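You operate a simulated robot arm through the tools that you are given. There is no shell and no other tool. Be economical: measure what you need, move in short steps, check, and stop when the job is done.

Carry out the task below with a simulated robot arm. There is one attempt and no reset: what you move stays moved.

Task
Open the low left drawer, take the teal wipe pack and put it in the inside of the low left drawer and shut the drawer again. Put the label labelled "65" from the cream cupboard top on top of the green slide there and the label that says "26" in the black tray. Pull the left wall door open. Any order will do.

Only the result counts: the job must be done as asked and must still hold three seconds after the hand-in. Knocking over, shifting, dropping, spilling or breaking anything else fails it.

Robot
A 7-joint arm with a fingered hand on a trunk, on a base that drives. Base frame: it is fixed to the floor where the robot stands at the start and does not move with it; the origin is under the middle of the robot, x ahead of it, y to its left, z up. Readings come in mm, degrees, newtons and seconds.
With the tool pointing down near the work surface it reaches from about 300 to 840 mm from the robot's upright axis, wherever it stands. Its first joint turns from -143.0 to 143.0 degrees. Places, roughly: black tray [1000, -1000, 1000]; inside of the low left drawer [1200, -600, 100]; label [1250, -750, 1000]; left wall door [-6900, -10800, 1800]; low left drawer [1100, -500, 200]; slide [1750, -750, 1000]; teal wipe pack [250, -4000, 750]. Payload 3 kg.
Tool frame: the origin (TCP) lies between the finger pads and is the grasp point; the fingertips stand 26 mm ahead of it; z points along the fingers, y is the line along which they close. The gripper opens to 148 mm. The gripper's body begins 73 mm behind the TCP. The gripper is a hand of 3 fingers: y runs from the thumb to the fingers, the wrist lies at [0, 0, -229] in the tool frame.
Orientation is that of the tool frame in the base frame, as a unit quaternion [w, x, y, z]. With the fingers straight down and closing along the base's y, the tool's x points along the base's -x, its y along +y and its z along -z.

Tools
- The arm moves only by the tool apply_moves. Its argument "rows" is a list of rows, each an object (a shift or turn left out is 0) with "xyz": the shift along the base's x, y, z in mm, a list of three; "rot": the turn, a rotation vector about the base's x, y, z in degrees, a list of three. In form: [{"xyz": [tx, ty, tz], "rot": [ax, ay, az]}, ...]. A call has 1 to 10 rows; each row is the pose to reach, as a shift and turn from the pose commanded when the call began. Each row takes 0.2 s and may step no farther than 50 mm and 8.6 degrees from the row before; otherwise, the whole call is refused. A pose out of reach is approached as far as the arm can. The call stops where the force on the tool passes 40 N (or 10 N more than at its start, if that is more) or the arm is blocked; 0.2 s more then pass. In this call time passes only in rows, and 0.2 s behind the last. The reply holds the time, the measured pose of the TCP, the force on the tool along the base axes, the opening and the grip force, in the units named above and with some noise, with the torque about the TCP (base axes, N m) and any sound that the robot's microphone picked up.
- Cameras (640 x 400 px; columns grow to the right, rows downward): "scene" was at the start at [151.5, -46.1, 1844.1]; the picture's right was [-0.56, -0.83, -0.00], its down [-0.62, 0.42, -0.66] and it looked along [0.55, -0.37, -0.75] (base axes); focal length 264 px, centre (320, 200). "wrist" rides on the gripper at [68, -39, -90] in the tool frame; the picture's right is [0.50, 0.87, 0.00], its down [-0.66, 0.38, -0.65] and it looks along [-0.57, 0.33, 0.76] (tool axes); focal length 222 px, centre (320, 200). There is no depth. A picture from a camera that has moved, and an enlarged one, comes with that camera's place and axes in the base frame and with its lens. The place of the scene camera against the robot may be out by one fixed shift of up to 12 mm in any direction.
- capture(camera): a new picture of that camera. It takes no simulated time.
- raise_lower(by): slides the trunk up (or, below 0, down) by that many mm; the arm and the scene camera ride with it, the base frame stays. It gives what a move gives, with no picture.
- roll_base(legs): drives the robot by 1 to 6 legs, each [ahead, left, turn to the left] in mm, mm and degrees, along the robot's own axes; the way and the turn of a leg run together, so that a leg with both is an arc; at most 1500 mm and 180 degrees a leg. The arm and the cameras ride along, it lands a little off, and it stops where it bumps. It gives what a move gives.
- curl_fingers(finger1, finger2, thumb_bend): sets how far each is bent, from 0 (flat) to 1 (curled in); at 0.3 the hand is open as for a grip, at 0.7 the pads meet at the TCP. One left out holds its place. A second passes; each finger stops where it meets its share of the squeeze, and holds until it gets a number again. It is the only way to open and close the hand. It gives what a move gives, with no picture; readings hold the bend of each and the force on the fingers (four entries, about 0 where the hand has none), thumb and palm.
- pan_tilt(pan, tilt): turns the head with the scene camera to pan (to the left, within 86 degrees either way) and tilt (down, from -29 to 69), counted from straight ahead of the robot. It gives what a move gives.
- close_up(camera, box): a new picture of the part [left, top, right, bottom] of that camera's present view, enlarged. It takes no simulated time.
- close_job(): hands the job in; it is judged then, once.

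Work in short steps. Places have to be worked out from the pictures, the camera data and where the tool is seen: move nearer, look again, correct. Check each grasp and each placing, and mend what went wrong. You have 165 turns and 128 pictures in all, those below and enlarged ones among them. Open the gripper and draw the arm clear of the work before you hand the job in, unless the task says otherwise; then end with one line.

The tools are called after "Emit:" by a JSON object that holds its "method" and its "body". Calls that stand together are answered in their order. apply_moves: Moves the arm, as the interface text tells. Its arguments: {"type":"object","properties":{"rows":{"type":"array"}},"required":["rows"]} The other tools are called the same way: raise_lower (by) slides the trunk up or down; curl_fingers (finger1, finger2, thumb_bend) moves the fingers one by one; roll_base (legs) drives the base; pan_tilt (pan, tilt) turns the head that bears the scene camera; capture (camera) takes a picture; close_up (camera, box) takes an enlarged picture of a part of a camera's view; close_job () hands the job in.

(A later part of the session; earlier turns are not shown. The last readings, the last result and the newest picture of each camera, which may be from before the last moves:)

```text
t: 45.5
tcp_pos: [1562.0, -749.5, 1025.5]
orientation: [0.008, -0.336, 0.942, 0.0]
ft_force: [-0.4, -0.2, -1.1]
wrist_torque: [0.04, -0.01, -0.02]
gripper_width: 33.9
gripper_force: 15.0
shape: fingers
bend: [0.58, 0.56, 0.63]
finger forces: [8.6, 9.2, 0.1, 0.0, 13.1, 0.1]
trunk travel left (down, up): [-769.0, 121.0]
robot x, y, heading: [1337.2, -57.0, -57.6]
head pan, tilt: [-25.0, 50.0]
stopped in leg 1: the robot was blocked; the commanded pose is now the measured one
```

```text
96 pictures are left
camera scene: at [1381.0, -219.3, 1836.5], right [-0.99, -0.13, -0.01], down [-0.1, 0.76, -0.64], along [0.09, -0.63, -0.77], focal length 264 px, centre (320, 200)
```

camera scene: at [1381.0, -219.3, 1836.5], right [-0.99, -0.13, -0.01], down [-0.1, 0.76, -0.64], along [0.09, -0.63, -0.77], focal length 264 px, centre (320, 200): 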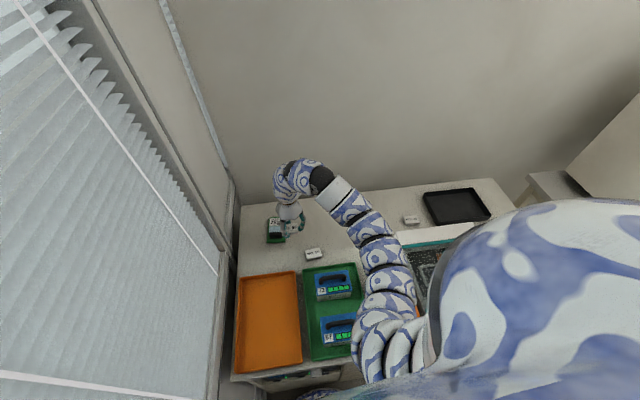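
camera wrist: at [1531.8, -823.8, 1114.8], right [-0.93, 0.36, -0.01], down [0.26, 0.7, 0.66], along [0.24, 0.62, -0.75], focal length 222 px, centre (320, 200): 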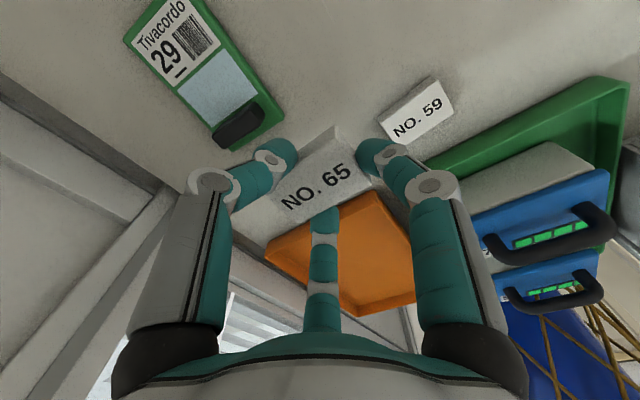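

Blocked a little early but usable. The slide's free area centre is about (1650,-823). I move the tag there at height, turning it -12°.

Emit:
{"method": "apply_moves", "body": {"rows": [{"xyz": [30, -24, 10], "rot": [0, 0, -4]}, {"xyz": [60, -48, 20], "rot": [0, 0, -8]}, {"xyz": [88, -73, 30], "rot": [0, 0, -12]}]}}

Emit:
{"method": "capture", "body": {"camera": "wrist"}}

```text
t: 46.3
tcp_pos: [1652.0, -820.4, 1054.1]
orientation: [0.009, -0.235, 0.972, 0.002]
ft_force: [-0.4, 0.3, -0.8]
wrist_torque: [-0.02, 0.0, 0.0]
gripper_width: 33.7
gripper_force: 15.2
shape: fingers
bend: [0.58, 0.56, 0.63]
finger forces: [8.1, 9.0, 0.0, 0.0, 13.0, 0.1]
trunk travel left (down, up): [-769.0, 121.0]
robot x, y, heading: [1335.3, -58.3, -57.2]
head pan, tilt: [-25.0, 50.0]
```

```text
95 pictures are left
camera wrist: at [1607.9, -888.0, 1143.8], right [-0.84, 0.54, -0.01], down [0.4, 0.63, 0.66], along [0.37, 0.55, -0.75], focal length 222 px, centre (320, 200)
```

wrist: 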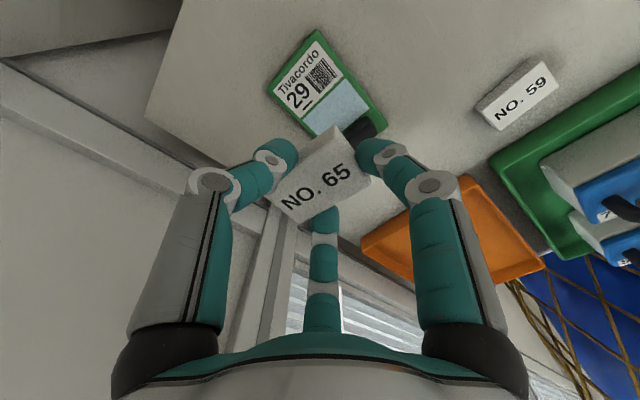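

Reached. The tag needs +13° to line up with the slide, and a small shift; then I lower with the trunk.

Emit:
{"method": "apply_moves", "body": {"rows": [{"xyz": [-3, -4, 0], "rot": [0, 0, 7]}, {"xyz": [-6, -7, 0], "rot": [0, 0, 13]}]}}

Emit:
{"method": "raise_lower", "body": {"by": -95}}

Emit:
{"method": "capture", "body": {"camera": "wrist"}}

Emit:
{"method": "close_up", "body": {"camera": "scene", "box": [220, 160, 348, 240]}}

```text
t: 46.9
tcp_pos: [1643.8, -816.9, 1053.6]
orientation: [0.009, -0.343, 0.939, -0.003]
ft_force: [1.0, 0.2, -1.1]
wrist_torque: [-0.03, 0.01, -0.01]
gripper_width: 33.5
gripper_force: 15.4
shape: fingers
bend: [0.58, 0.56, 0.63]
finger forces: [8.1, 9.2, 0.1, 0.0, 13.1, 0.0]
out of reach, approached as far as the arm can: row 2
trunk travel left (down, up): [-769.0, 121.0]
robot x, y, heading: [1336.8, -61.0, -57.5]
head pan, tilt: [-25.0, 50.0]
```

```text
t: 48.2
tcp_pos: [1641.8, -814.0, 961.8]
orientation: [0.009, -0.342, 0.939, -0.005]
ft_force: [1.1, -1.1, -0.7]
wrist_torque: [-0.01, 0.0, 0.02]
gripper_width: 33.5
gripper_force: 15.0
shape: fingers
bend: [0.58, 0.56, 0.63]
finger forces: [7.7, 9.3, 0.1, 0.0, 13.1, 0.0]
trunk travel left (down, up): [-674.0, 216.0]
robot x, y, heading: [1337.7, -61.0, -57.5]
head pan, tilt: [-25.0, 50.0]
```

```text
94 pictures are left
camera wrist: at [1612.9, -888.3, 1051.0], right [-0.94, 0.34, -0.02], down [0.25, 0.71, 0.66], along [0.24, 0.61, -0.75], focal length 222 px, centre (320, 200)
```

wrist: 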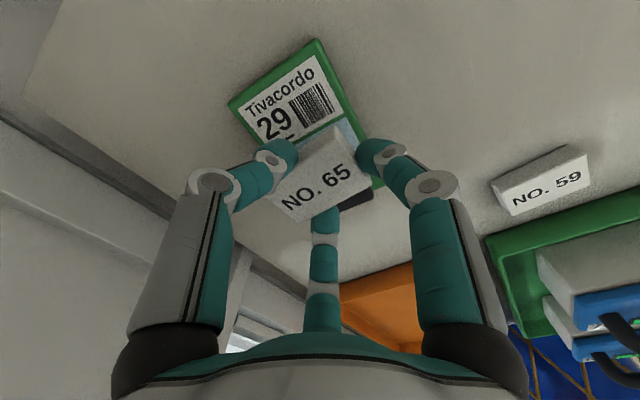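

```text
5.00 times, centred on (284, 200) of scene
camera zoom: at [1378.5, -211.3, 1741.3], right [-0.99, -0.13, -0.01], down [-0.1, 0.76, -0.64], along [0.09, -0.63, -0.77], focal length 1320 px, centre (500, 200)
```

zoom: 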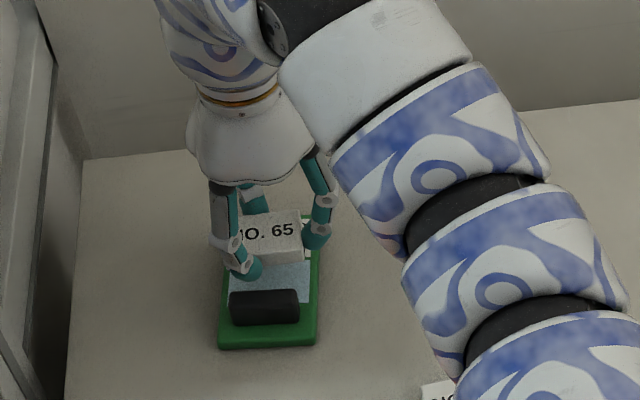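

Aligned well; I need about (+9,-13) mm more. I raise the arm a bit to gain reach, then lower via trunk.

Emit:
{"method": "apply_moves", "body": {"rows": [{"xyz": [0, 0, 25]}, {"xyz": [9, -13, 35]}]}}

Emit:
{"method": "raise_lower", "body": {"by": -40}}

Emit:
{"method": "capture", "body": {"camera": "wrist"}}

Emit:
{"method": "close_up", "body": {"camera": "scene", "box": [220, 160, 348, 240]}}

```text
t: 48.8
tcp_pos: [1647.5, -811.8, 990.0]
orientation: [0.011, -0.339, 0.941, -0.009]
ft_force: [0.1, 0.8, -0.8]
wrist_torque: [0.01, 0.02, -0.02]
gripper_width: 33.6
gripper_force: 14.5
shape: fingers
bend: [0.58, 0.56, 0.63]
finger forces: [7.8, 9.5, 0.1, 0.0, 13.0, 0.0]
out of reach, approached as far as the arm can: row 2
trunk travel left (down, up): [-674.0, 216.0]
robot x, y, heading: [1337.2, -59.9, -57.3]
head pan, tilt: [-25.0, 50.0]
```

```text
t: 49.6
tcp_pos: [1646.9, -811.6, 951.2]
orientation: [0.012, -0.338, 0.941, -0.008]
ft_force: [0.6, -0.7, -0.7]
wrist_torque: [-0.02, -0.03, -0.02]
gripper_width: 33.3
gripper_force: 14.9
shape: fingers
bend: [0.58, 0.56, 0.63]
finger forces: [7.6, 9.4, 0.0, 0.1, 13.0, 0.0]
trunk travel left (down, up): [-634.0, 256.0]
robot x, y, heading: [1339.7, -60.7, -57.4]
head pan, tilt: [-25.0, 50.0]
```

```text
92 pictures are left
camera wrist: at [1616.2, -884.7, 1041.0], right [-0.94, 0.35, -0.03], down [0.25, 0.72, 0.65], along [0.25, 0.61, -0.76], focal length 222 px, centre (320, 200)
```

wrist: 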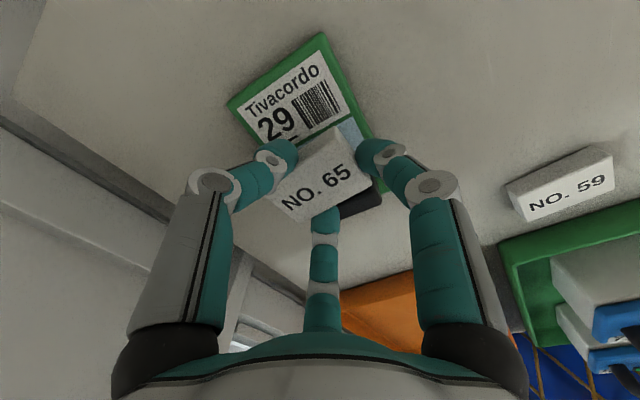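

```text
5.00 times, centred on (284, 200) of scene
camera zoom: at [1378.3, -211.0, 1701.5], right [-0.99, -0.13, -0.01], down [-0.1, 0.76, -0.64], along [0.09, -0.63, -0.77], focal length 1320 px, centre (500, 200)
```

zoom: 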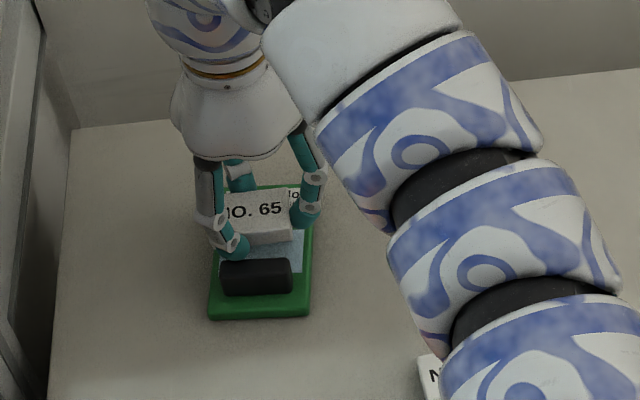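

The tag must go ~15 mm further back so a digit clears the handle. I raise slightly and try driving 20 mm ahead.

Emit:
{"method": "raise_lower", "body": {"by": 30}}

Emit:
{"method": "roll_base", "body": {"legs": [[20, 0, 0]]}}

```text
t: 50.4
tcp_pos: [1646.2, -812.2, 983.2]
orientation: [0.012, -0.34, 0.94, -0.009]
ft_force: [-1.1, 0.2, -1.4]
wrist_torque: [-0.01, -0.03, 0.02]
gripper_width: 33.1
gripper_force: 15.0
shape: fingers
bend: [0.58, 0.56, 0.63]
finger forces: [7.4, 9.6, 0.1, 0.1, 13.0, 0.1]
trunk travel left (down, up): [-664.0, 226.0]
robot x, y, heading: [1337.2, -58.6, -57.1]
head pan, tilt: [-25.0, 50.0]
```

```text
t: 51.0
tcp_pos: [1645.9, -811.4, 983.1]
orientation: [0.011, -0.338, 0.941, -0.009]
ft_force: [0.2, -0.1, -1.2]
wrist_torque: [-0.02, 0.02, -0.01]
gripper_width: 33.2
gripper_force: 15.2
shape: fingers
bend: [0.58, 0.56, 0.63]
finger forces: [7.5, 9.6, 0.0, 0.1, 13.0, 0.1]
trunk travel left (down, up): [-664.0, 226.0]
robot x, y, heading: [1337.1, -60.3, -57.1]
head pan, tilt: [-25.0, 50.0]
stopped in leg 1: the robot was blocked; the commanded pose is now the measured one
```

Blocked by the cabinet. The earlier wrist yaw reached further and keeps the digit off the handle, so I turn back -13° and shift back over the slide.

Emit:
{"method": "apply_moves", "body": {"rows": [{"xyz": [0, 0, 10], "rot": [0, 0, -6]}, {"xyz": [3, -9, 30], "rot": [0, 0, -13]}, {"xyz": [6, -20, 35], "rot": [0, 0, -14]}]}}

Emit:
{"method": "raise_lower", "body": {"by": -55}}

Emit:
{"method": "capture", "body": {"camera": "wrist"}}

Emit:
{"method": "close_up", "body": {"camera": "scene", "box": [220, 160, 348, 240]}}

```text
t: 51.8
tcp_pos: [1649.8, -830.7, 1017.8]
orientation: [0.009, -0.221, 0.975, -0.01]
ft_force: [0.5, 0.2, -0.3]
wrist_torque: [0.0, -0.01, 0.0]
gripper_width: 33.1
gripper_force: 14.9
shape: fingers
bend: [0.58, 0.56, 0.64]
finger forces: [7.4, 9.6, 0.0, 0.0, 13.0, 0.1]
trunk travel left (down, up): [-664.0, 226.0]
robot x, y, heading: [1338.5, -61.4, -57.5]
head pan, tilt: [-25.0, 50.0]
```

```text
t: 52.8
tcp_pos: [1650.5, -832.1, 959.0]
orientation: [0.01, -0.221, 0.975, -0.009]
ft_force: [0.8, 0.9, -0.8]
wrist_torque: [0.04, 0.02, 0.0]
gripper_width: 32.9
gripper_force: 15.2
shape: fingers
bend: [0.58, 0.56, 0.64]
finger forces: [7.2, 9.8, 0.1, 0.0, 13.1, 0.0]
trunk travel left (down, up): [-609.0, 281.0]
robot x, y, heading: [1337.4, -59.1, -57.3]
head pan, tilt: [-25.0, 50.0]
```

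```text
90 pictures are left
camera wrist: at [1604.5, -896.2, 1049.3], right [-0.82, 0.56, -0.03], down [0.41, 0.63, 0.66], along [0.39, 0.53, -0.75], focal length 222 px, centre (320, 200)
```

wrist: 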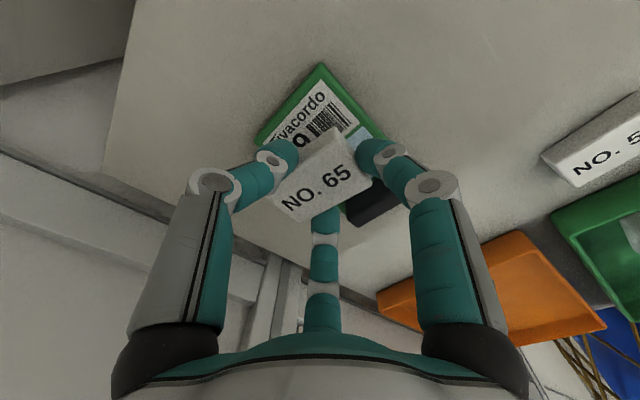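

```text
5.00 times, centred on (284, 200) of scene
camera zoom: at [1378.8, -212.2, 1676.1], right [-0.99, -0.13, -0.01], down [-0.1, 0.76, -0.64], along [0.09, -0.63, -0.77], focal length 1320 px, centre (500, 200)
```

zoom: 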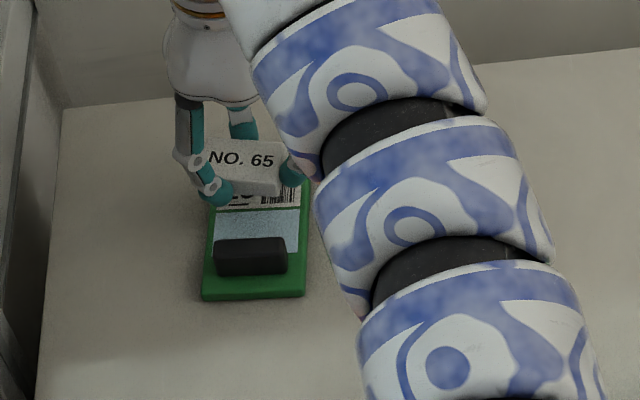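

The landing spot looks right. I lower in small trunk steps toward contact.

Emit:
{"method": "raise_lower", "body": {"by": -20}}

Emit:
{"method": "raise_lower", "body": {"by": -6}}

Emit:
{"method": "close_up", "body": {"camera": "wrist", "box": [220, 50, 420, 230]}}

Emit:
{"method": "close_up", "body": {"camera": "scene", "box": [220, 160, 348, 240]}}

```text
t: 53.5
tcp_pos: [1651.1, -832.6, 940.5]
orientation: [0.01, -0.222, 0.975, -0.009]
ft_force: [-0.5, 0.5, -1.1]
wrist_torque: [0.01, 0.01, 0.0]
gripper_width: 32.8
gripper_force: 14.4
shape: fingers
bend: [0.58, 0.56, 0.64]
finger forces: [7.1, 9.7, 0.0, 0.0, 13.0, 0.1]
trunk travel left (down, up): [-589.0, 301.0]
robot x, y, heading: [1337.7, -59.0, -57.2]
head pan, tilt: [-25.0, 50.0]
```

```text
t: 54.0
tcp_pos: [1650.2, -831.8, 934.8]
orientation: [0.01, -0.221, 0.975, -0.009]
ft_force: [-0.3, -0.3, -1.5]
wrist_torque: [0.02, -0.01, 0.05]
gripper_width: 32.8
gripper_force: 14.9
shape: fingers
bend: [0.58, 0.56, 0.64]
finger forces: [7.2, 9.7, 0.0, 0.0, 12.9, 0.0]
trunk travel left (down, up): [-583.0, 307.0]
robot x, y, heading: [1337.2, -61.4, -57.5]
head pan, tilt: [-25.0, 50.0]
```

```text
2.22 times, centred on (320, 140) of wrist
camera zoom: at [1604.0, -896.3, 1025.0], right [-0.82, 0.57, -0.03], down [0.41, 0.63, 0.66], along [0.39, 0.53, -0.75], focal length 494 px, centre (320, 333)
```

zoom: 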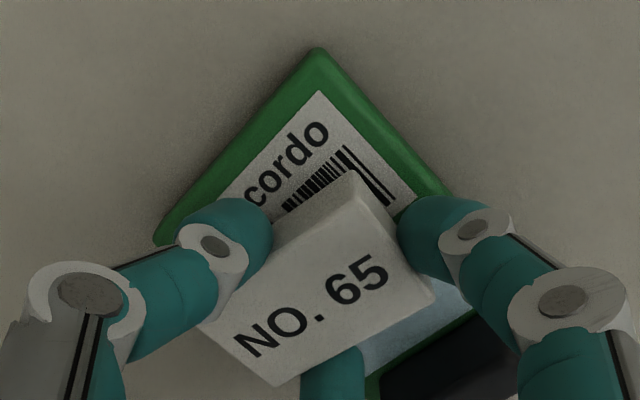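

```text
5.00 times, centred on (284, 200) of scene
camera zoom: at [1378.6, -211.7, 1651.3], right [-0.99, -0.13, -0.01], down [-0.09, 0.76, -0.64], along [0.09, -0.63, -0.77], focal length 1320 px, centre (500, 200)
```

zoom: 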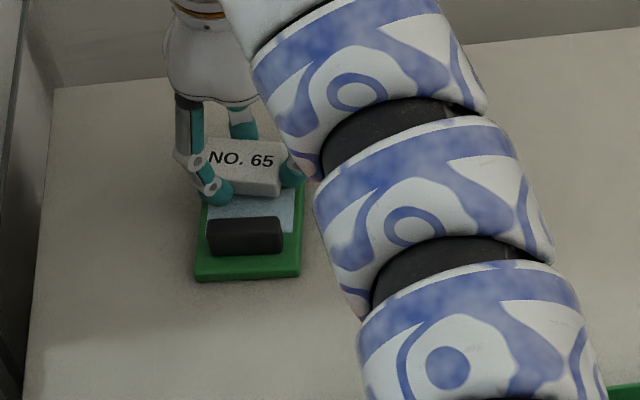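

Nearly down (tag bottom ≈901). I shift 5 mm toward -x to centre, then lower in 3–4 mm steps.

Emit:
{"method": "apply_moves", "body": {"rows": [{"xyz": [-5, 2, 0]}]}}

Emit:
{"method": "raise_lower", "body": {"by": -4}}

Emit:
{"method": "raise_lower", "body": {"by": -3}}

```text
t: 54.4
tcp_pos: [1647.0, -830.5, 935.3]
orientation: [0.011, -0.221, 0.975, -0.009]
ft_force: [0.2, 0.9, -1.2]
wrist_torque: [-0.04, 0.05, 0.03]
gripper_width: 32.8
gripper_force: 15.0
shape: fingers
bend: [0.58, 0.56, 0.64]
finger forces: [7.2, 9.7, 0.0, 0.0, 13.1, 0.1]
trunk travel left (down, up): [-583.0, 307.0]
robot x, y, heading: [1332.3, -60.4, -57.1]
head pan, tilt: [-25.0, 50.0]
```

```text
t: 54.9
tcp_pos: [1645.3, -829.9, 931.4]
orientation: [0.01, -0.221, 0.975, -0.01]
ft_force: [-0.5, -1.0, -0.2]
wrist_torque: [0.0, 0.01, -0.04]
gripper_width: 32.9
gripper_force: 14.9
shape: fingers
bend: [0.58, 0.56, 0.64]
finger forces: [7.2, 9.6, 0.0, 0.0, 13.0, 0.1]
trunk travel left (down, up): [-579.0, 311.0]
robot x, y, heading: [1336.3, -60.2, -57.1]
head pan, tilt: [-25.0, 50.0]
```

```text
t: 55.5
tcp_pos: [1644.9, -830.7, 928.1]
orientation: [0.01, -0.221, 0.975, -0.009]
ft_force: [-0.2, -0.5, 1.3]
wrist_torque: [0.01, 0.08, -0.02]
gripper_width: 32.7
gripper_force: 15.5
shape: fingers
bend: [0.58, 0.56, 0.64]
finger forces: [8.0, 9.5, 0.0, 0.0, 13.0, 0.1]
trunk travel left (down, up): [-576.0, 314.0]
robot x, y, heading: [1336.9, -62.6, -57.3]
head pan, tilt: [-25.0, 50.0]
```

Slight contact begins (force and torque shift). One more 2 mm step, then I open gently.

Emit:
{"method": "raise_lower", "body": {"by": -2}}

Emit:
{"method": "curl_fingers", "body": {"finger1": 0.5, "finger2": 0.5, "thumb_bend": 0.5}}

Emit:
{"method": "close_up", "body": {"camera": "wrist", "box": [160, 40, 480, 240]}}

```text
t: 56.0
tcp_pos: [1645.4, -831.0, 926.5]
orientation: [0.01, -0.222, 0.975, -0.009]
ft_force: [0.4, -0.4, 9.7]
wrist_torque: [0.18, 0.06, -0.02]
gripper_width: 32.6
gripper_force: 16.4
shape: fingers
bend: [0.58, 0.56, 0.64]
finger forces: [9.1, 9.8, 0.0, 0.0, 14.0, 0.1]
trunk travel left (down, up): [-574.0, 316.0]
robot x, y, heading: [1334.3, -61.4, -57.6]
head pan, tilt: [-25.0, 50.0]
```

```text
t: 57.0
tcp_pos: [1645.7, -829.2, 925.5]
orientation: [0.011, -0.221, 0.975, -0.009]
ft_force: [0.1, -1.0, 2.7]
wrist_torque: [0.04, -0.02, -0.03]
gripper_width: 61.6
gripper_force: 1.2
shape: fingers
bend: [0.5, 0.51, 0.5]
finger forces: [0.1, 1.6, 0.0, 0.0, 0.0, 0.0]
trunk travel left (down, up): [-574.0, 316.0]
robot x, y, heading: [1335.3, -62.4, -57.7]
head pan, tilt: [-25.0, 50.0]
```

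```text
2.00 times, centred on (320, 140) of wrist
camera zoom: at [1598.8, -894.4, 1015.8], right [-0.82, 0.56, -0.03], down [0.41, 0.63, 0.66], along [0.39, 0.53, -0.75], focal length 444 px, centre (320, 320)
```

zoom: 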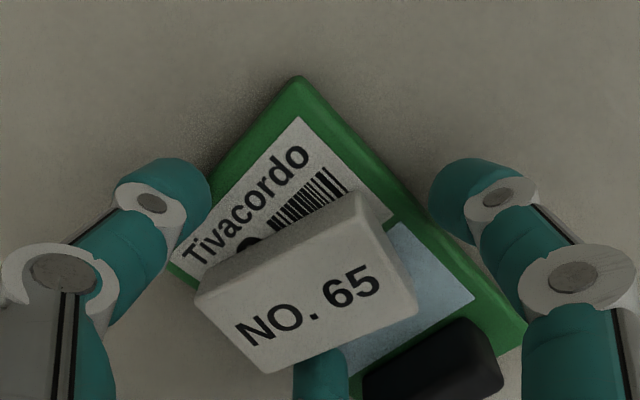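

The tag lies on the slide, its left end near the slide's edge. I open the fingers wide gently and rise, then verify.

Emit:
{"method": "curl_fingers", "body": {"finger1": 0.4, "finger2": 0.4, "thumb_bend": 0.45}}

Emit:
{"method": "raise_lower", "body": {"by": 70}}

Emit:
{"method": "close_up", "body": {"camera": "wrist", "box": [160, 40, 480, 240]}}

Emit:
{"method": "close_up", "body": {"camera": "scene", "box": [220, 180, 348, 260]}}

```text
t: 58.0
tcp_pos: [1645.0, -829.5, 924.6]
orientation: [0.011, -0.221, 0.975, -0.01]
ft_force: [-0.9, -0.4, 0.3]
wrist_torque: [0.0, 0.02, -0.03]
gripper_width: 86.5
gripper_force: 0.1
shape: fingers
bend: [0.4, 0.4, 0.45]
finger forces: [0.0, 0.0, 0.0, 0.0, 0.0, 0.1]
trunk travel left (down, up): [-574.0, 316.0]
robot x, y, heading: [1330.3, -60.6, -57.3]
head pan, tilt: [-25.0, 50.0]
```

```text
t: 59.0
tcp_pos: [1645.3, -830.5, 996.3]
orientation: [0.011, -0.222, 0.975, -0.009]
ft_force: [0.6, -0.5, -0.5]
wrist_torque: [-0.02, 0.0, 0.01]
gripper_width: 86.6
gripper_force: 0.1
shape: fingers
bend: [0.4, 0.4, 0.45]
finger forces: [0.1, 0.0, 0.0, 0.0, 0.0, 0.0]
trunk travel left (down, up): [-644.0, 246.0]
robot x, y, heading: [1333.5, -59.3, -57.4]
head pan, tilt: [-25.0, 50.0]
```

```text
2.00 times, centred on (320, 140) of wrist
camera zoom: at [1598.7, -894.2, 1086.9], right [-0.82, 0.56, -0.03], down [0.41, 0.63, 0.66], along [0.39, 0.53, -0.75], focal length 444 px, centre (320, 320)
```

zoom: 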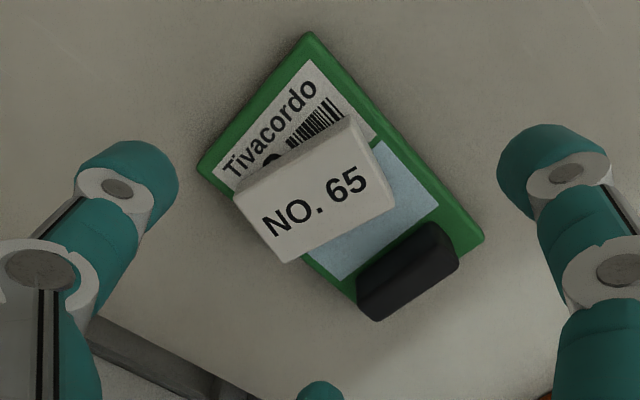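

```text
5.00 times, centred on (284, 220) of scene
camera zoom: at [1378.5, -211.1, 1713.4], right [-0.99, -0.13, -0.01], down [-0.1, 0.76, -0.64], along [0.09, -0.64, -0.77], focal length 1320 px, centre (500, 100)
```

zoom: 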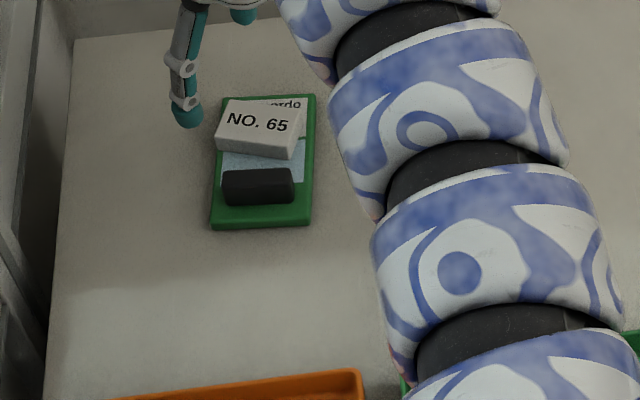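

Tag 65 rests on the slide. Now for tag 26 at about (1094,-915): I raise the trunk, retract the hand, and drive right along the counter.

Emit:
{"method": "raise_lower", "body": {"by": 190}}

Emit:
{"method": "apply_moves", "body": {"rows": [{"xyz": [-15, 45, 0]}, {"xyz": [-30, 90, 0]}, {"xyz": [-45, 130, 0]}, {"xyz": [-60, 160, 0]}]}}

Emit:
{"method": "roll_base", "body": {"legs": [[-40, 0, 0], [0, 0, -14], [14, -302, 0]]}}

Emit:
{"method": "capture", "body": {"camera": "scene"}}

Emit:
{"method": "capture", "body": {"camera": "wrist"}}

```text
t: 61.1
tcp_pos: [1644.4, -830.2, 1186.2]
orientation: [0.009, -0.222, 0.975, -0.009]
ft_force: [0.5, -0.7, -0.4]
wrist_torque: [0.02, 0.01, -0.01]
gripper_width: 86.6
gripper_force: 0.1
shape: fingers
bend: [0.4, 0.4, 0.45]
finger forces: [0.0, 0.0, 0.1, 0.0, 0.1, 0.1]
trunk travel left (down, up): [-834.0, 56.0]
robot x, y, heading: [1335.7, -61.3, -57.4]
head pan, tilt: [-25.0, 50.0]
```

```text
t: 62.1
tcp_pos: [1599.6, -716.3, 1139.4]
orientation: [0.014, -0.221, 0.975, -0.012]
ft_force: [-0.1, -0.1, -0.3]
wrist_torque: [0.02, 0.01, 0.02]
gripper_width: 87.1
gripper_force: 0.1
shape: fingers
bend: [0.4, 0.4, 0.45]
finger forces: [0.0, 0.0, 0.0, 0.1, 0.0, 0.0]
out of reach, approached as far as the arm can: row 1, 2, 3, 4
trunk travel left (down, up): [-834.0, 56.0]
robot x, y, heading: [1335.3, -61.0, -57.4]
head pan, tilt: [-25.0, 50.0]
```

```text
t: 65.5
tcp_pos: [1142.7, -840.9, 1136.4]
orientation: [0.008, -0.104, 0.994, -0.011]
ft_force: [0.3, -0.4, -0.4]
wrist_torque: [-0.04, -0.03, 0.01]
gripper_width: 86.9
gripper_force: 0.2
shape: fingers
bend: [0.4, 0.4, 0.45]
finger forces: [0.1, 0.0, 0.1, 0.1, 0.0, 0.1]
trunk travel left (down, up): [-834.0, 56.0]
robot x, y, heading: [1029.9, -141.6, -70.7]
head pan, tilt: [-25.0, 50.0]
```

```text
83 pictures are left
camera scene: at [1056.2, -301.0, 1902.2], right [-0.99, 0.1, 0.0], down [0.08, 0.76, -0.64], along [-0.07, -0.64, -0.77], focal length 264 px, centre (320, 200)
```

scene: 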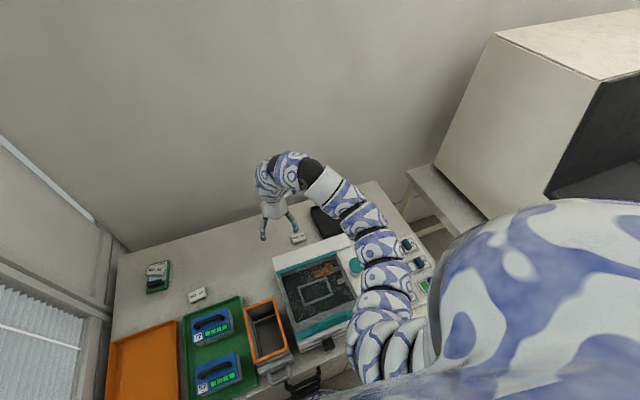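

```text
82 pictures are left
camera wrist: at [1083.3, -892.2, 1227.6], right [-0.67, 0.74, -0.03], down [0.55, 0.52, 0.65], along [0.5, 0.42, -0.76], focal length 222 px, centre (320, 200)
```

wrist: 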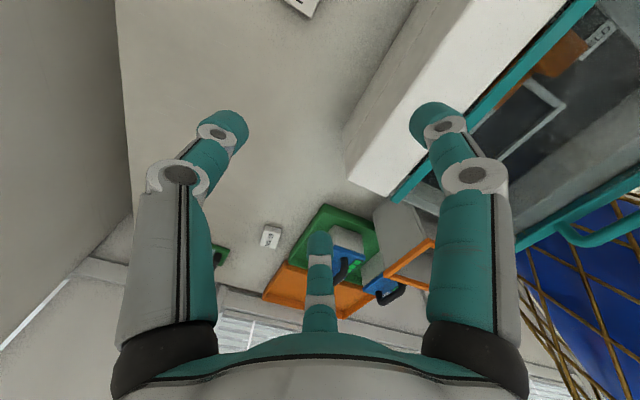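

Tag 26 is at about (1099,-920), and the tool yaw already suits. I move over it and lower the trunk.

Emit:
{"method": "apply_moves", "body": {"rows": [{"xyz": [-20, -40, 0]}, {"xyz": [-43, -79, -10]}]}}

Emit:
{"method": "raise_lower", "body": {"by": -120}}

Emit:
{"method": "capture", "body": {"camera": "wrist"}}

Emit:
{"method": "capture", "body": {"camera": "scene"}}

```text
t: 66.1
tcp_pos: [1098.3, -919.1, 1127.5]
orientation: [0.008, -0.105, 0.994, -0.014]
ft_force: [-0.7, -0.1, 0.1]
wrist_torque: [0.0, -0.01, -0.05]
gripper_width: 87.1
gripper_force: 0.1
shape: fingers
bend: [0.4, 0.4, 0.45]
finger forces: [0.1, 0.0, 0.1, 0.1, 0.0, 0.0]
trunk travel left (down, up): [-834.0, 56.0]
robot x, y, heading: [1029.4, -143.5, -71.0]
head pan, tilt: [-25.0, 50.0]
```

```text
t: 67.6
tcp_pos: [1099.0, -917.9, 1006.7]
orientation: [0.007, -0.104, 0.994, -0.014]
ft_force: [0.1, 0.4, 0.1]
wrist_torque: [-0.03, -0.01, 0.02]
gripper_width: 86.9
gripper_force: 0.1
shape: fingers
bend: [0.4, 0.4, 0.45]
finger forces: [0.0, 0.0, 0.1, 0.0, 0.0, 0.1]
trunk travel left (down, up): [-714.0, 176.0]
robot x, y, heading: [1032.1, -142.6, -71.0]
head pan, tilt: [-25.0, 50.0]
```

```text
81 pictures are left
camera wrist: at [1039.1, -968.7, 1098.4], right [-0.67, 0.74, -0.03], down [0.55, 0.52, 0.65], along [0.5, 0.42, -0.76], focal length 222 px, centre (320, 200)
```

wrist: 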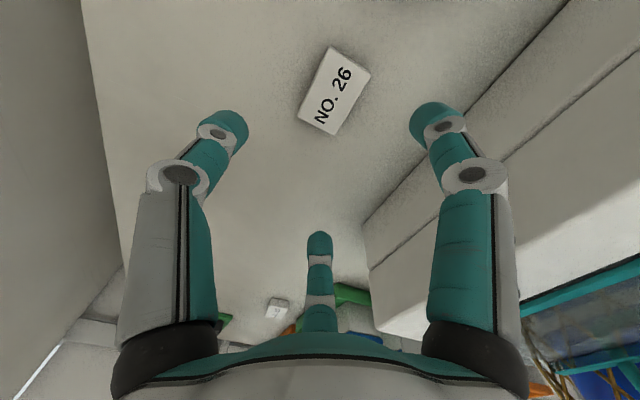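

```text
80 pictures are left
camera scene: at [1056.5, -299.9, 1782.3], right [-0.99, 0.1, 0.0], down [0.08, 0.76, -0.64], along [-0.07, -0.64, -0.77], focal length 264 px, centre (320, 200)
```

scene: 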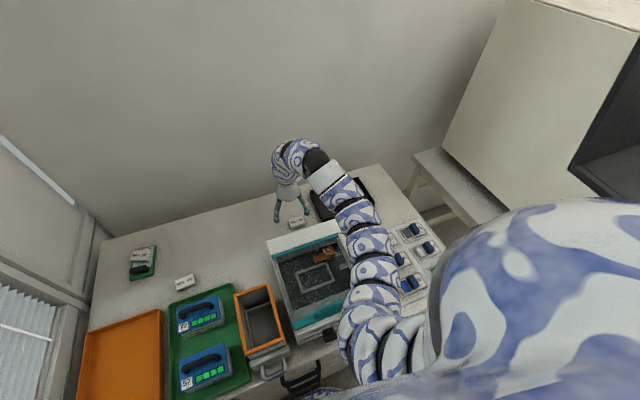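

Tag 26 works out at about (1071,-931). I shift there and lower partway.

Emit:
{"method": "apply_moves", "body": {"rows": [{"xyz": [-28, -13, 0], "rot": [1.5, 1, 0]}]}}

Emit:
{"method": "raise_lower", "body": {"by": -65}}

Emit:
{"method": "capture", "body": {"camera": "wrist"}}

```text
t: 68.0
tcp_pos: [1069.7, -931.4, 1007.0]
orientation: [0.001, -0.104, 0.995, 0.0]
ft_force: [-0.2, -0.5, 0.5]
wrist_torque: [-0.01, -0.02, 0.01]
gripper_width: 86.8
gripper_force: 0.0
shape: fingers
bend: [0.4, 0.4, 0.45]
finger forces: [0.1, 0.0, 0.0, 0.0, 0.0, 0.0]
trunk travel left (down, up): [-714.0, 176.0]
robot x, y, heading: [1030.2, -141.4, -70.8]
head pan, tilt: [-25.0, 50.0]
```

```text
t: 69.1
tcp_pos: [1069.8, -931.1, 944.2]
orientation: [0.001, -0.105, 0.994, 0.0]
ft_force: [0.8, 0.0, -0.5]
wrist_torque: [0.03, 0.0, 0.01]
gripper_width: 87.2
gripper_force: 0.0
shape: fingers
bend: [0.4, 0.4, 0.45]
finger forces: [0.1, 0.1, 0.0, 0.0, 0.1, 0.1]
trunk travel left (down, up): [-649.0, 241.0]
robot x, y, heading: [1031.1, -141.1, -70.9]
head pan, tilt: [-25.0, 50.0]
```

```text
79 pictures are left
camera wrist: at [1011.3, -984.5, 1033.7], right [-0.67, 0.74, 0.0], down [0.56, 0.51, 0.65], along [0.49, 0.44, -0.76], focal length 222 px, centre (320, 200)
```

wrist: 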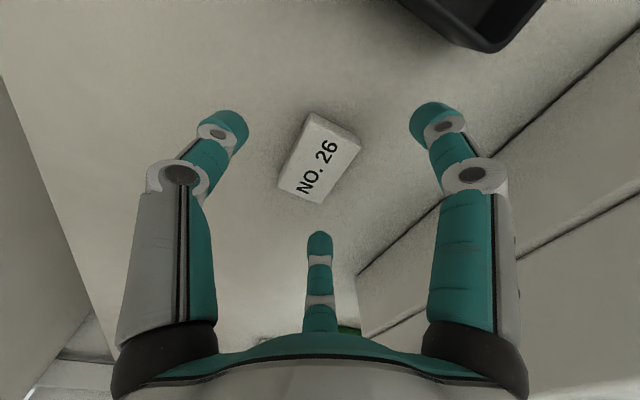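

Perfectly centred. I lower 28 mm and close on the tag.

Emit:
{"method": "raise_lower", "body": {"by": -28}}

Emit:
{"method": "curl_fingers", "body": {"finger1": 0.55, "finger2": 0.55, "thumb_bend": 0.56}}

Emit:
{"method": "curl_fingers", "body": {"finger1": 0.72, "finger2": 0.72, "thumb_bend": 0.72}}

Emit:
{"method": "capture", "body": {"camera": "wrist"}}

```text
t: 69.8
tcp_pos: [1069.7, -931.0, 916.6]
orientation: [0.002, -0.105, 0.995, 0.0]
ft_force: [-0.9, 0.1, 0.4]
wrist_torque: [-0.01, 0.03, 0.01]
gripper_width: 86.7
gripper_force: 0.0
shape: fingers
bend: [0.4, 0.4, 0.45]
finger forces: [0.1, 0.0, 0.0, 0.1, 0.0, 0.1]
trunk travel left (down, up): [-621.0, 269.0]
robot x, y, heading: [1028.5, -140.9, -71.1]
head pan, tilt: [-25.0, 50.0]
```

```text
t: 70.8
tcp_pos: [1068.5, -931.6, 916.0]
orientation: [0.001, -0.104, 0.995, 0.0]
ft_force: [0.4, -0.3, -0.2]
wrist_torque: [-0.05, 0.0, 0.02]
gripper_width: 45.2
gripper_force: 0.2
shape: fingers
bend: [0.55, 0.55, 0.56]
finger forces: [0.1, 0.1, 0.0, 0.1, 0.2, 0.0]
trunk travel left (down, up): [-621.0, 269.0]
robot x, y, heading: [1031.1, -139.9, -70.9]
head pan, tilt: [-25.0, 50.0]
```

```text
t: 71.8
tcp_pos: [1070.0, -931.0, 915.1]
orientation: [0.001, -0.105, 0.995, 0.001]
ft_force: [-0.3, -0.5, 0.9]
wrist_torque: [0.0, 0.0, -0.01]
gripper_width: 36.8
gripper_force: 15.7
shape: fingers
bend: [0.56, 0.58, 0.63]
finger forces: [8.9, 8.5, 0.0, 0.1, 13.3, 0.0]
trunk travel left (down, up): [-621.0, 269.0]
robot x, y, heading: [1028.4, -140.0, -71.1]
head pan, tilt: [-25.0, 50.0]
```

```text
78 pictures are left
camera wrist: at [1011.3, -984.5, 1005.6], right [-0.67, 0.74, 0.0], down [0.56, 0.51, 0.65], along [0.49, 0.44, -0.76], focal length 222 px, centre (320, 200)
```

wrist: 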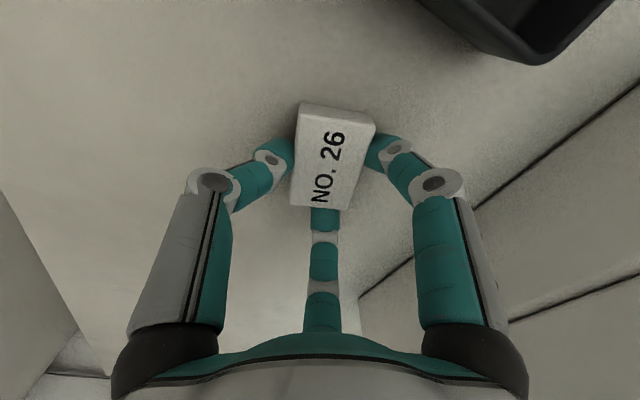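

Tag 26 gripped. I lift and drive right to bring the black tray (centre about (878,-1039)) within reach.

Emit:
{"method": "raise_lower", "body": {"by": 130}}

Emit:
{"method": "roll_base", "body": {"legs": [[0, -208, 0]]}}

Emit:
{"method": "capture", "body": {"camera": "wrist"}}

Emit:
{"method": "capture", "body": {"camera": "scene"}}

```text
t: 73.4
tcp_pos: [1069.2, -931.6, 1045.4]
orientation: [0.0, -0.105, 0.994, 0.0]
ft_force: [0.8, 0.1, -1.5]
wrist_torque: [0.02, -0.03, -0.01]
gripper_width: 36.5
gripper_force: 14.9
shape: fingers
bend: [0.56, 0.58, 0.63]
finger forces: [9.0, 8.3, 0.1, 0.0, 13.4, 0.0]
trunk travel left (down, up): [-751.0, 139.0]
robot x, y, heading: [1026.6, -142.2, -71.0]
head pan, tilt: [-25.0, 50.0]
```

```text
t: 75.0
tcp_pos: [866.7, -1000.4, 1044.1]
orientation: [0.002, -0.103, 0.995, 0.0]
ft_force: [-0.4, 0.4, -1.4]
wrist_torque: [0.04, -0.06, 0.04]
gripper_width: 36.5
gripper_force: 15.0
shape: fingers
bend: [0.56, 0.58, 0.63]
finger forces: [9.0, 8.2, 0.0, 0.1, 13.3, 0.0]
trunk travel left (down, up): [-751.0, 139.0]
robot x, y, heading: [825.0, -210.7, -71.0]
head pan, tilt: [-25.0, 50.0]
```

```text
77 pictures are left
camera wrist: at [808.0, -1054.4, 1134.3], right [-0.67, 0.74, 0.0], down [0.56, 0.5, 0.66], along [0.49, 0.44, -0.75], focal length 222 px, centre (320, 200)
```

wrist: 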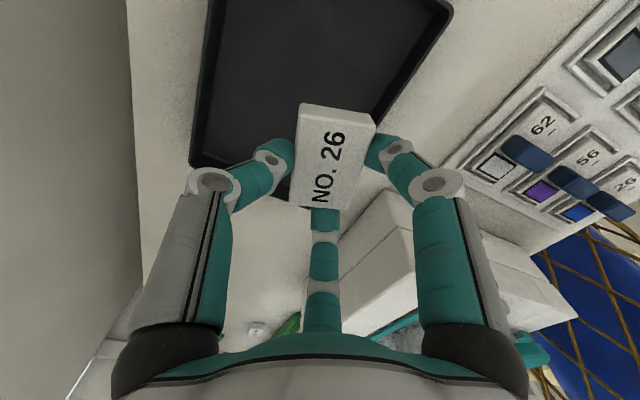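

```text
76 pictures are left
camera scene: at [852.0, -367.0, 1819.0], right [-0.99, 0.11, 0.0], down [0.08, 0.76, -0.64], along [-0.07, -0.64, -0.77], focal length 264 px, centre (320, 200)
```

scene: 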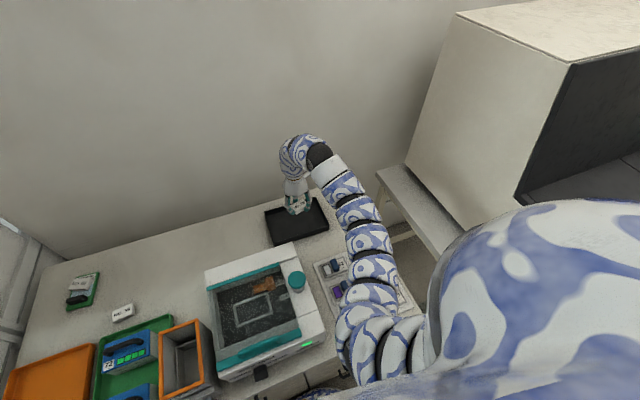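

The tag hangs above the tray interior (about 60 mm inside its near edge). I lower in stages.

Emit:
{"method": "raise_lower", "body": {"by": -95}}

Emit:
{"method": "capture", "body": {"camera": "scene"}}

Emit:
{"method": "capture", "body": {"camera": "wrist"}}

```text
t: 76.3
tcp_pos: [868.3, -999.2, 950.9]
orientation: [0.001, -0.104, 0.995, 0.0]
ft_force: [-0.1, -0.9, 0.0]
wrist_torque: [-0.04, -0.03, -0.01]
gripper_width: 36.7
gripper_force: 15.5
shape: fingers
bend: [0.56, 0.58, 0.63]
finger forces: [8.9, 8.3, 0.0, 0.1, 13.3, 0.0]
trunk travel left (down, up): [-656.0, 234.0]
robot x, y, heading: [831.0, -209.2, -71.3]
head pan, tilt: [-25.0, 50.0]
```

```text
75 pictures are left
camera scene: at [854.3, -364.6, 1724.3], right [-0.99, 0.1, 0.0], down [0.08, 0.76, -0.64], along [-0.07, -0.64, -0.77], focal length 264 px, centre (320, 200)
```

scene: 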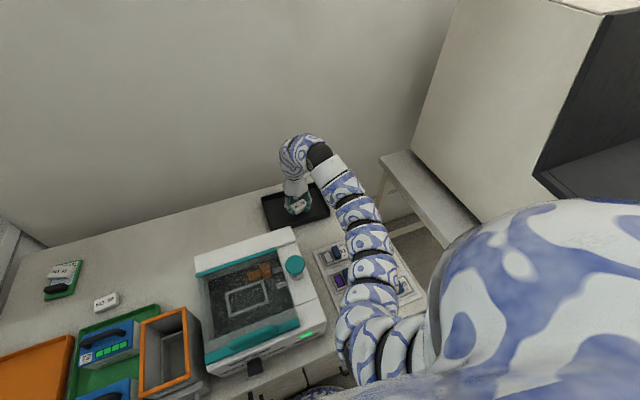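

```text
74 pictures are left
camera wrist: at [809.4, -1053.0, 1040.6], right [-0.67, 0.74, 0.0], down [0.56, 0.51, 0.65], along [0.49, 0.44, -0.76], focal length 222 px, centre (320, 200)
```

wrist: 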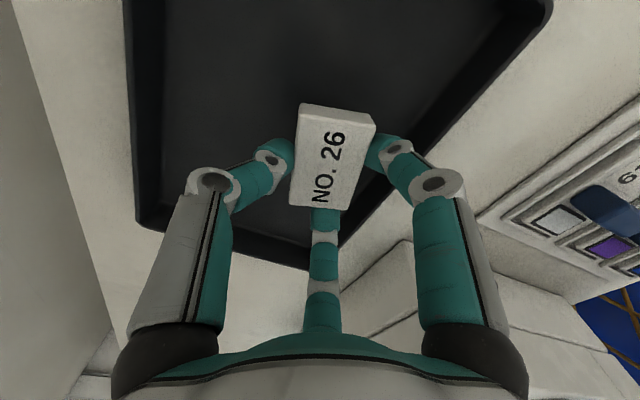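

All digits are well inside the rim. I lower to contact.

Emit:
{"method": "raise_lower", "body": {"by": -25}}

Emit:
{"method": "raise_lower", "body": {"by": -4}}

Emit:
{"method": "raise_lower", "body": {"by": -3}}

```text
t: 77.0
tcp_pos: [868.4, -1000.2, 924.6]
orientation: [0.0, -0.103, 0.995, 0.001]
ft_force: [0.6, 0.1, -0.2]
wrist_torque: [0.01, -0.02, 0.0]
gripper_width: 36.8
gripper_force: 15.0
shape: fingers
bend: [0.56, 0.58, 0.63]
finger forces: [8.9, 8.1, 0.1, 0.0, 13.2, 0.0]
trunk travel left (down, up): [-631.0, 259.0]
robot x, y, heading: [831.4, -211.1, -70.9]
head pan, tilt: [-25.0, 50.0]
```

```text
t: 77.6
tcp_pos: [868.2, -999.7, 922.0]
orientation: [0.0, -0.103, 0.995, 0.0]
ft_force: [0.2, -0.6, -0.4]
wrist_torque: [0.02, -0.02, -0.01]
gripper_width: 36.6
gripper_force: 15.4
shape: fingers
bend: [0.56, 0.58, 0.63]
finger forces: [8.9, 8.1, 0.1, 0.0, 13.4, 0.0]
trunk travel left (down, up): [-627.0, 263.0]
robot x, y, heading: [831.4, -208.0, -70.9]
head pan, tilt: [-25.0, 50.0]
```

```text
t: 78.1
tcp_pos: [868.5, -999.5, 918.8]
orientation: [0.001, -0.104, 0.995, -0.001]
ft_force: [0.9, -0.9, 7.2]
wrist_torque: [0.13, 0.08, 0.0]
gripper_width: 36.6
gripper_force: 15.3
shape: fingers
bend: [0.56, 0.58, 0.63]
finger forces: [8.9, 8.6, 0.0, 0.0, 14.2, 0.0]
trunk travel left (down, up): [-624.0, 266.0]
robot x, y, heading: [827.2, -211.1, -71.0]
head pan, tilt: [-25.0, 50.0]
```

Contact with the tray floor (7 N). I open and lift away.

Emit:
{"method": "curl_fingers", "body": {"finger1": 0.45, "finger2": 0.45, "thumb_bend": 0.45}}

Emit:
{"method": "raise_lower", "body": {"by": 220}}

Emit:
{"method": "capture", "body": {"camera": "wrist"}}

```text
t: 79.1
tcp_pos: [868.6, -1000.3, 917.6]
orientation: [0.001, -0.104, 0.995, -0.001]
ft_force: [0.4, -0.5, 0.1]
wrist_torque: [-0.01, 0.04, 0.03]
gripper_width: 78.0
gripper_force: 0.2
shape: fingers
bend: [0.45, 0.45, 0.45]
finger forces: [0.3, 0.0, 0.0, 0.0, 0.0, 0.0]
trunk travel left (down, up): [-624.0, 266.0]
robot x, y, heading: [829.4, -209.4, -71.0]
head pan, tilt: [-25.0, 50.0]
```

```text
t: 81.4
tcp_pos: [867.9, -999.9, 1138.0]
orientation: [0.001, -0.103, 0.995, 0.0]
ft_force: [-0.6, -0.5, 0.0]
wrist_torque: [-0.01, -0.02, 0.0]
gripper_width: 78.5
gripper_force: 0.1
shape: fingers
bend: [0.45, 0.45, 0.45]
finger forces: [0.0, 0.0, 0.1, 0.1, 0.0, 0.0]
trunk travel left (down, up): [-844.0, 46.0]
robot x, y, heading: [829.9, -209.4, -71.0]
head pan, tilt: [-25.0, 50.0]
```

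```text
73 pictures are left
camera wrist: at [809.3, -1053.2, 1228.4], right [-0.67, 0.74, 0.0], down [0.56, 0.51, 0.66], along [0.49, 0.44, -0.76], focal length 222 px, centre (320, 200)
```

wrist: 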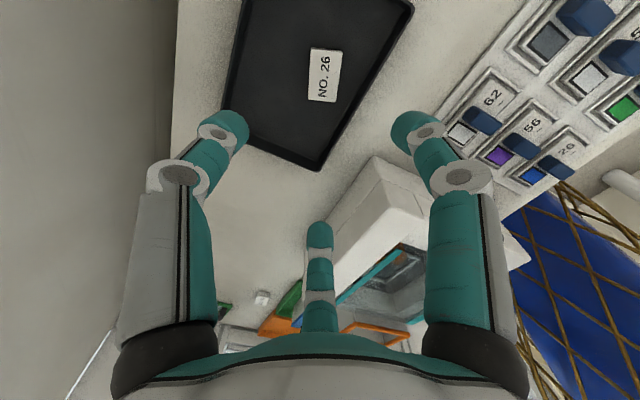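

Tag 26 lies in the black tray. Now the drawer: I back off, turn to run parallel to the cabinet, and reverse so that the drawer front is ahead-right of me.

Emit:
{"method": "roll_base", "body": {"legs": [[-200, 0, 0], [0, 0, 86], [-330, 0, 0]]}}

Emit:
{"method": "pan_tilt", "body": {"pan": -35, "tilt": 50}}

Emit:
{"method": "capture", "body": {"camera": "scene"}}

```text
t: 88.4
tcp_pos: [1236.6, -136.2, 1139.2]
orientation: [-0.001, 0.747, -0.665, -0.001]
ft_force: [0.0, 0.2, -0.6]
wrist_torque: [0.02, -0.03, 0.02]
gripper_width: 78.4
gripper_force: 0.0
shape: fingers
bend: [0.45, 0.45, 0.45]
finger forces: [0.1, 0.0, 0.0, 0.1, 0.0, 0.0]
trunk travel left (down, up): [-844.0, 46.0]
robot x, y, heading: [445.3, -99.2, 13.6]
head pan, tilt: [-25.0, 50.0]
```

```text
t: 89.1
tcp_pos: [1238.0, -135.3, 1139.0]
orientation: [0.0, 0.746, -0.665, -0.001]
ft_force: [0.1, 0.1, 0.1]
wrist_torque: [0.04, -0.02, 0.01]
gripper_width: 78.1
gripper_force: 0.0
shape: fingers
bend: [0.45, 0.45, 0.45]
finger forces: [0.0, 0.0, 0.1, 0.1, 0.1, 0.0]
trunk travel left (down, up): [-844.0, 46.0]
robot x, y, heading: [445.5, -98.0, 13.3]
head pan, tilt: [-35.0, 50.0]
```

```text
72 pictures are left
camera scene: at [603.1, -111.0, 1912.2], right [-0.36, -0.93, 0.0], down [-0.71, 0.28, -0.64], along [0.6, -0.23, -0.77], focal length 264 px, centre (320, 200)
```

scene: 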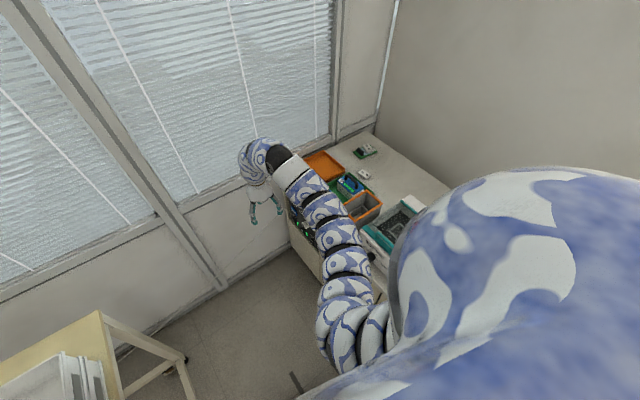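

The arm blocks the view; the target bar should be near s≈666 along the front at z≈275. First I yaw the hand −81° so the thumb faces the cabinet, then lower the trunk.

Emit:
{"method": "apply_moves", "body": {"rows": [{"xyz": [-10, -3, 0], "rot": [0, 0, -8.1]}, {"xyz": [-20, -5, 0], "rot": [0, 0, -16.2]}, {"xyz": [-30, -8, 0], "rot": [0, 0, -24.3]}, {"xyz": [-40, -11, 0], "rot": [0, 0, -32.4]}, {"xyz": [-50, -13, 0], "rot": [0, 0, -40.5]}, {"xyz": [-60, -16, 0], "rot": [0, 0, -48.6]}, {"xyz": [-70, -18, 0], "rot": [0, 0, -56.7]}, {"xyz": [-80, -20, 0], "rot": [0, 0, -64.8]}, {"xyz": [-90, -22, 0], "rot": [0, 0, -72.9]}, {"xyz": [-100, -25, 0], "rot": [0, 0, -81]}]}}

Emit:
{"method": "raise_lower", "body": {"by": -560}}

Emit:
{"method": "capture", "body": {"camera": "scene"}}

Emit:
{"method": "capture", "body": {"camera": "wrist"}}

```text
t: 91.3
tcp_pos: [1137.5, -159.6, 1136.5]
orientation: [0.004, -0.134, 0.991, 0.002]
ft_force: [-0.4, -0.1, -0.3]
wrist_torque: [0.0, 0.01, -0.01]
gripper_width: 78.3
gripper_force: 0.1
shape: fingers
bend: [0.45, 0.45, 0.45]
finger forces: [0.0, 0.0, 0.0, 0.0, 0.1, 0.0]
out of reach, approached as far as the arm can: row 7, 8
trunk travel left (down, up): [-844.0, 46.0]
robot x, y, heading: [446.7, -97.8, 13.7]
head pan, tilt: [-35.0, 50.0]
```

```text
refused: -560 is not a number from -400 to 400
```

```text
71 pictures are left
camera scene: at [602.7, -111.0, 1912.2], right [-0.36, -0.93, 0.0], down [-0.71, 0.28, -0.64], along [0.6, -0.23, -0.77], focal length 264 px, centre (320, 200)
```

scene: 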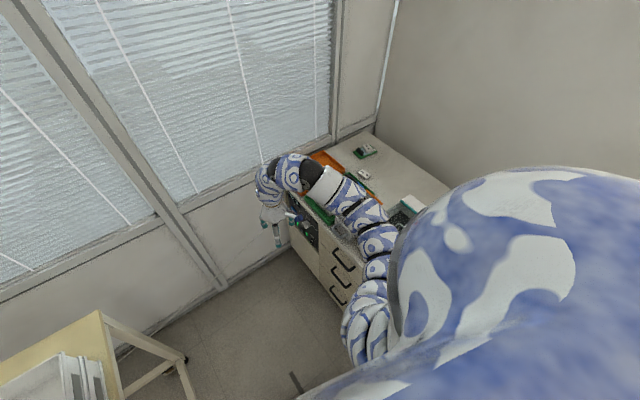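

```text
70 pictures are left
camera wrist: at [1081.7, -217.0, 1225.8], right [-0.71, 0.7, 0.0], down [0.53, 0.54, 0.66], along [0.46, 0.47, -0.75], focal length 222 px, centre (320, 200)
```

wrist: 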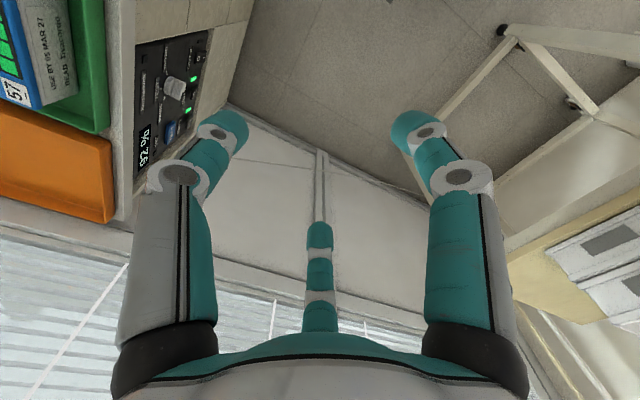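

The elbow bulges toward the counter, so I'll stand further away for a straighter arm: back 140 and left 60, then look at the handles.

Emit:
{"method": "roll_base", "body": {"legs": [[-140, 60, 1]]}}

Emit:
{"method": "apply_moves", "body": {"rows": [{"xyz": [40, 20, 0]}, {"xyz": [80, 35, 0]}, {"xyz": [120, 45, 0]}]}}

Emit:
{"method": "capture", "body": {"camera": "scene"}}

Emit:
{"method": "close_up", "body": {"camera": "scene", "box": [250, 190, 410, 320]}}

```text
t: 92.7
tcp_pos: [988.6, -123.6, 1137.2]
orientation: [0.004, -0.144, 0.99, 0.002]
ft_force: [0.0, 0.8, -0.2]
wrist_torque: [0.02, -0.04, -0.01]
gripper_width: 77.9
gripper_force: 0.0
shape: fingers
bend: [0.45, 0.45, 0.45]
finger forces: [0.0, 0.0, 0.1, 0.1, 0.0, 0.1]
trunk travel left (down, up): [-844.0, 46.0]
robot x, y, heading: [300.9, -74.3, 15.1]
head pan, tilt: [-35.0, 50.0]
```

```text
t: 93.5
tcp_pos: [1113.0, -79.4, 1133.8]
orientation: [0.003, -0.144, 0.99, 0.002]
ft_force: [0.0, 0.0, 1.2]
wrist_torque: [0.01, 0.01, 0.0]
gripper_width: 78.2
gripper_force: 0.0
shape: fingers
bend: [0.45, 0.45, 0.45]
finger forces: [0.0, 0.1, 0.0, 0.1, 0.1, 0.0]
trunk travel left (down, up): [-844.0, 46.0]
robot x, y, heading: [297.8, -73.2, 14.9]
head pan, tilt: [-35.0, 50.0]
```

```text
69 pictures are left
camera scene: at [455.9, -82.4, 1912.1], right [-0.35, -0.94, 0.0], down [-0.72, 0.27, -0.64], along [0.6, -0.22, -0.77], focal length 264 px, centre (320, 200)
```

scene: 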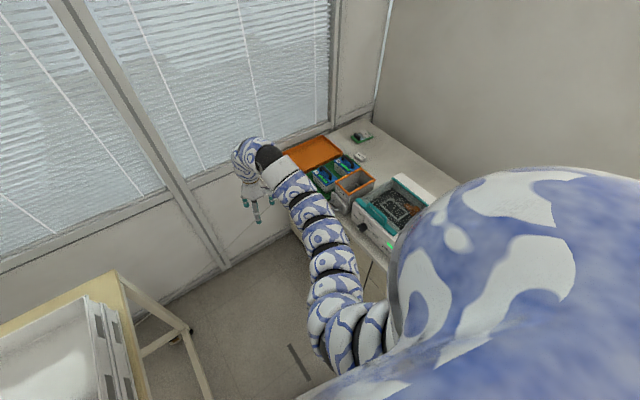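

```text
3.08 times, centred on (330, 255) of scene
camera zoom: at [455.9, -82.4, 1912.1], right [-0.35, -0.94, 0.0], down [-0.72, 0.27, -0.64], along [0.6, -0.22, -0.77], focal length 812 px, centre (289, 31)
```

zoom: 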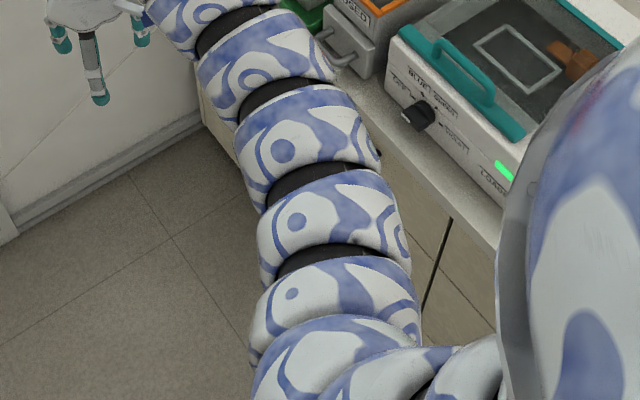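

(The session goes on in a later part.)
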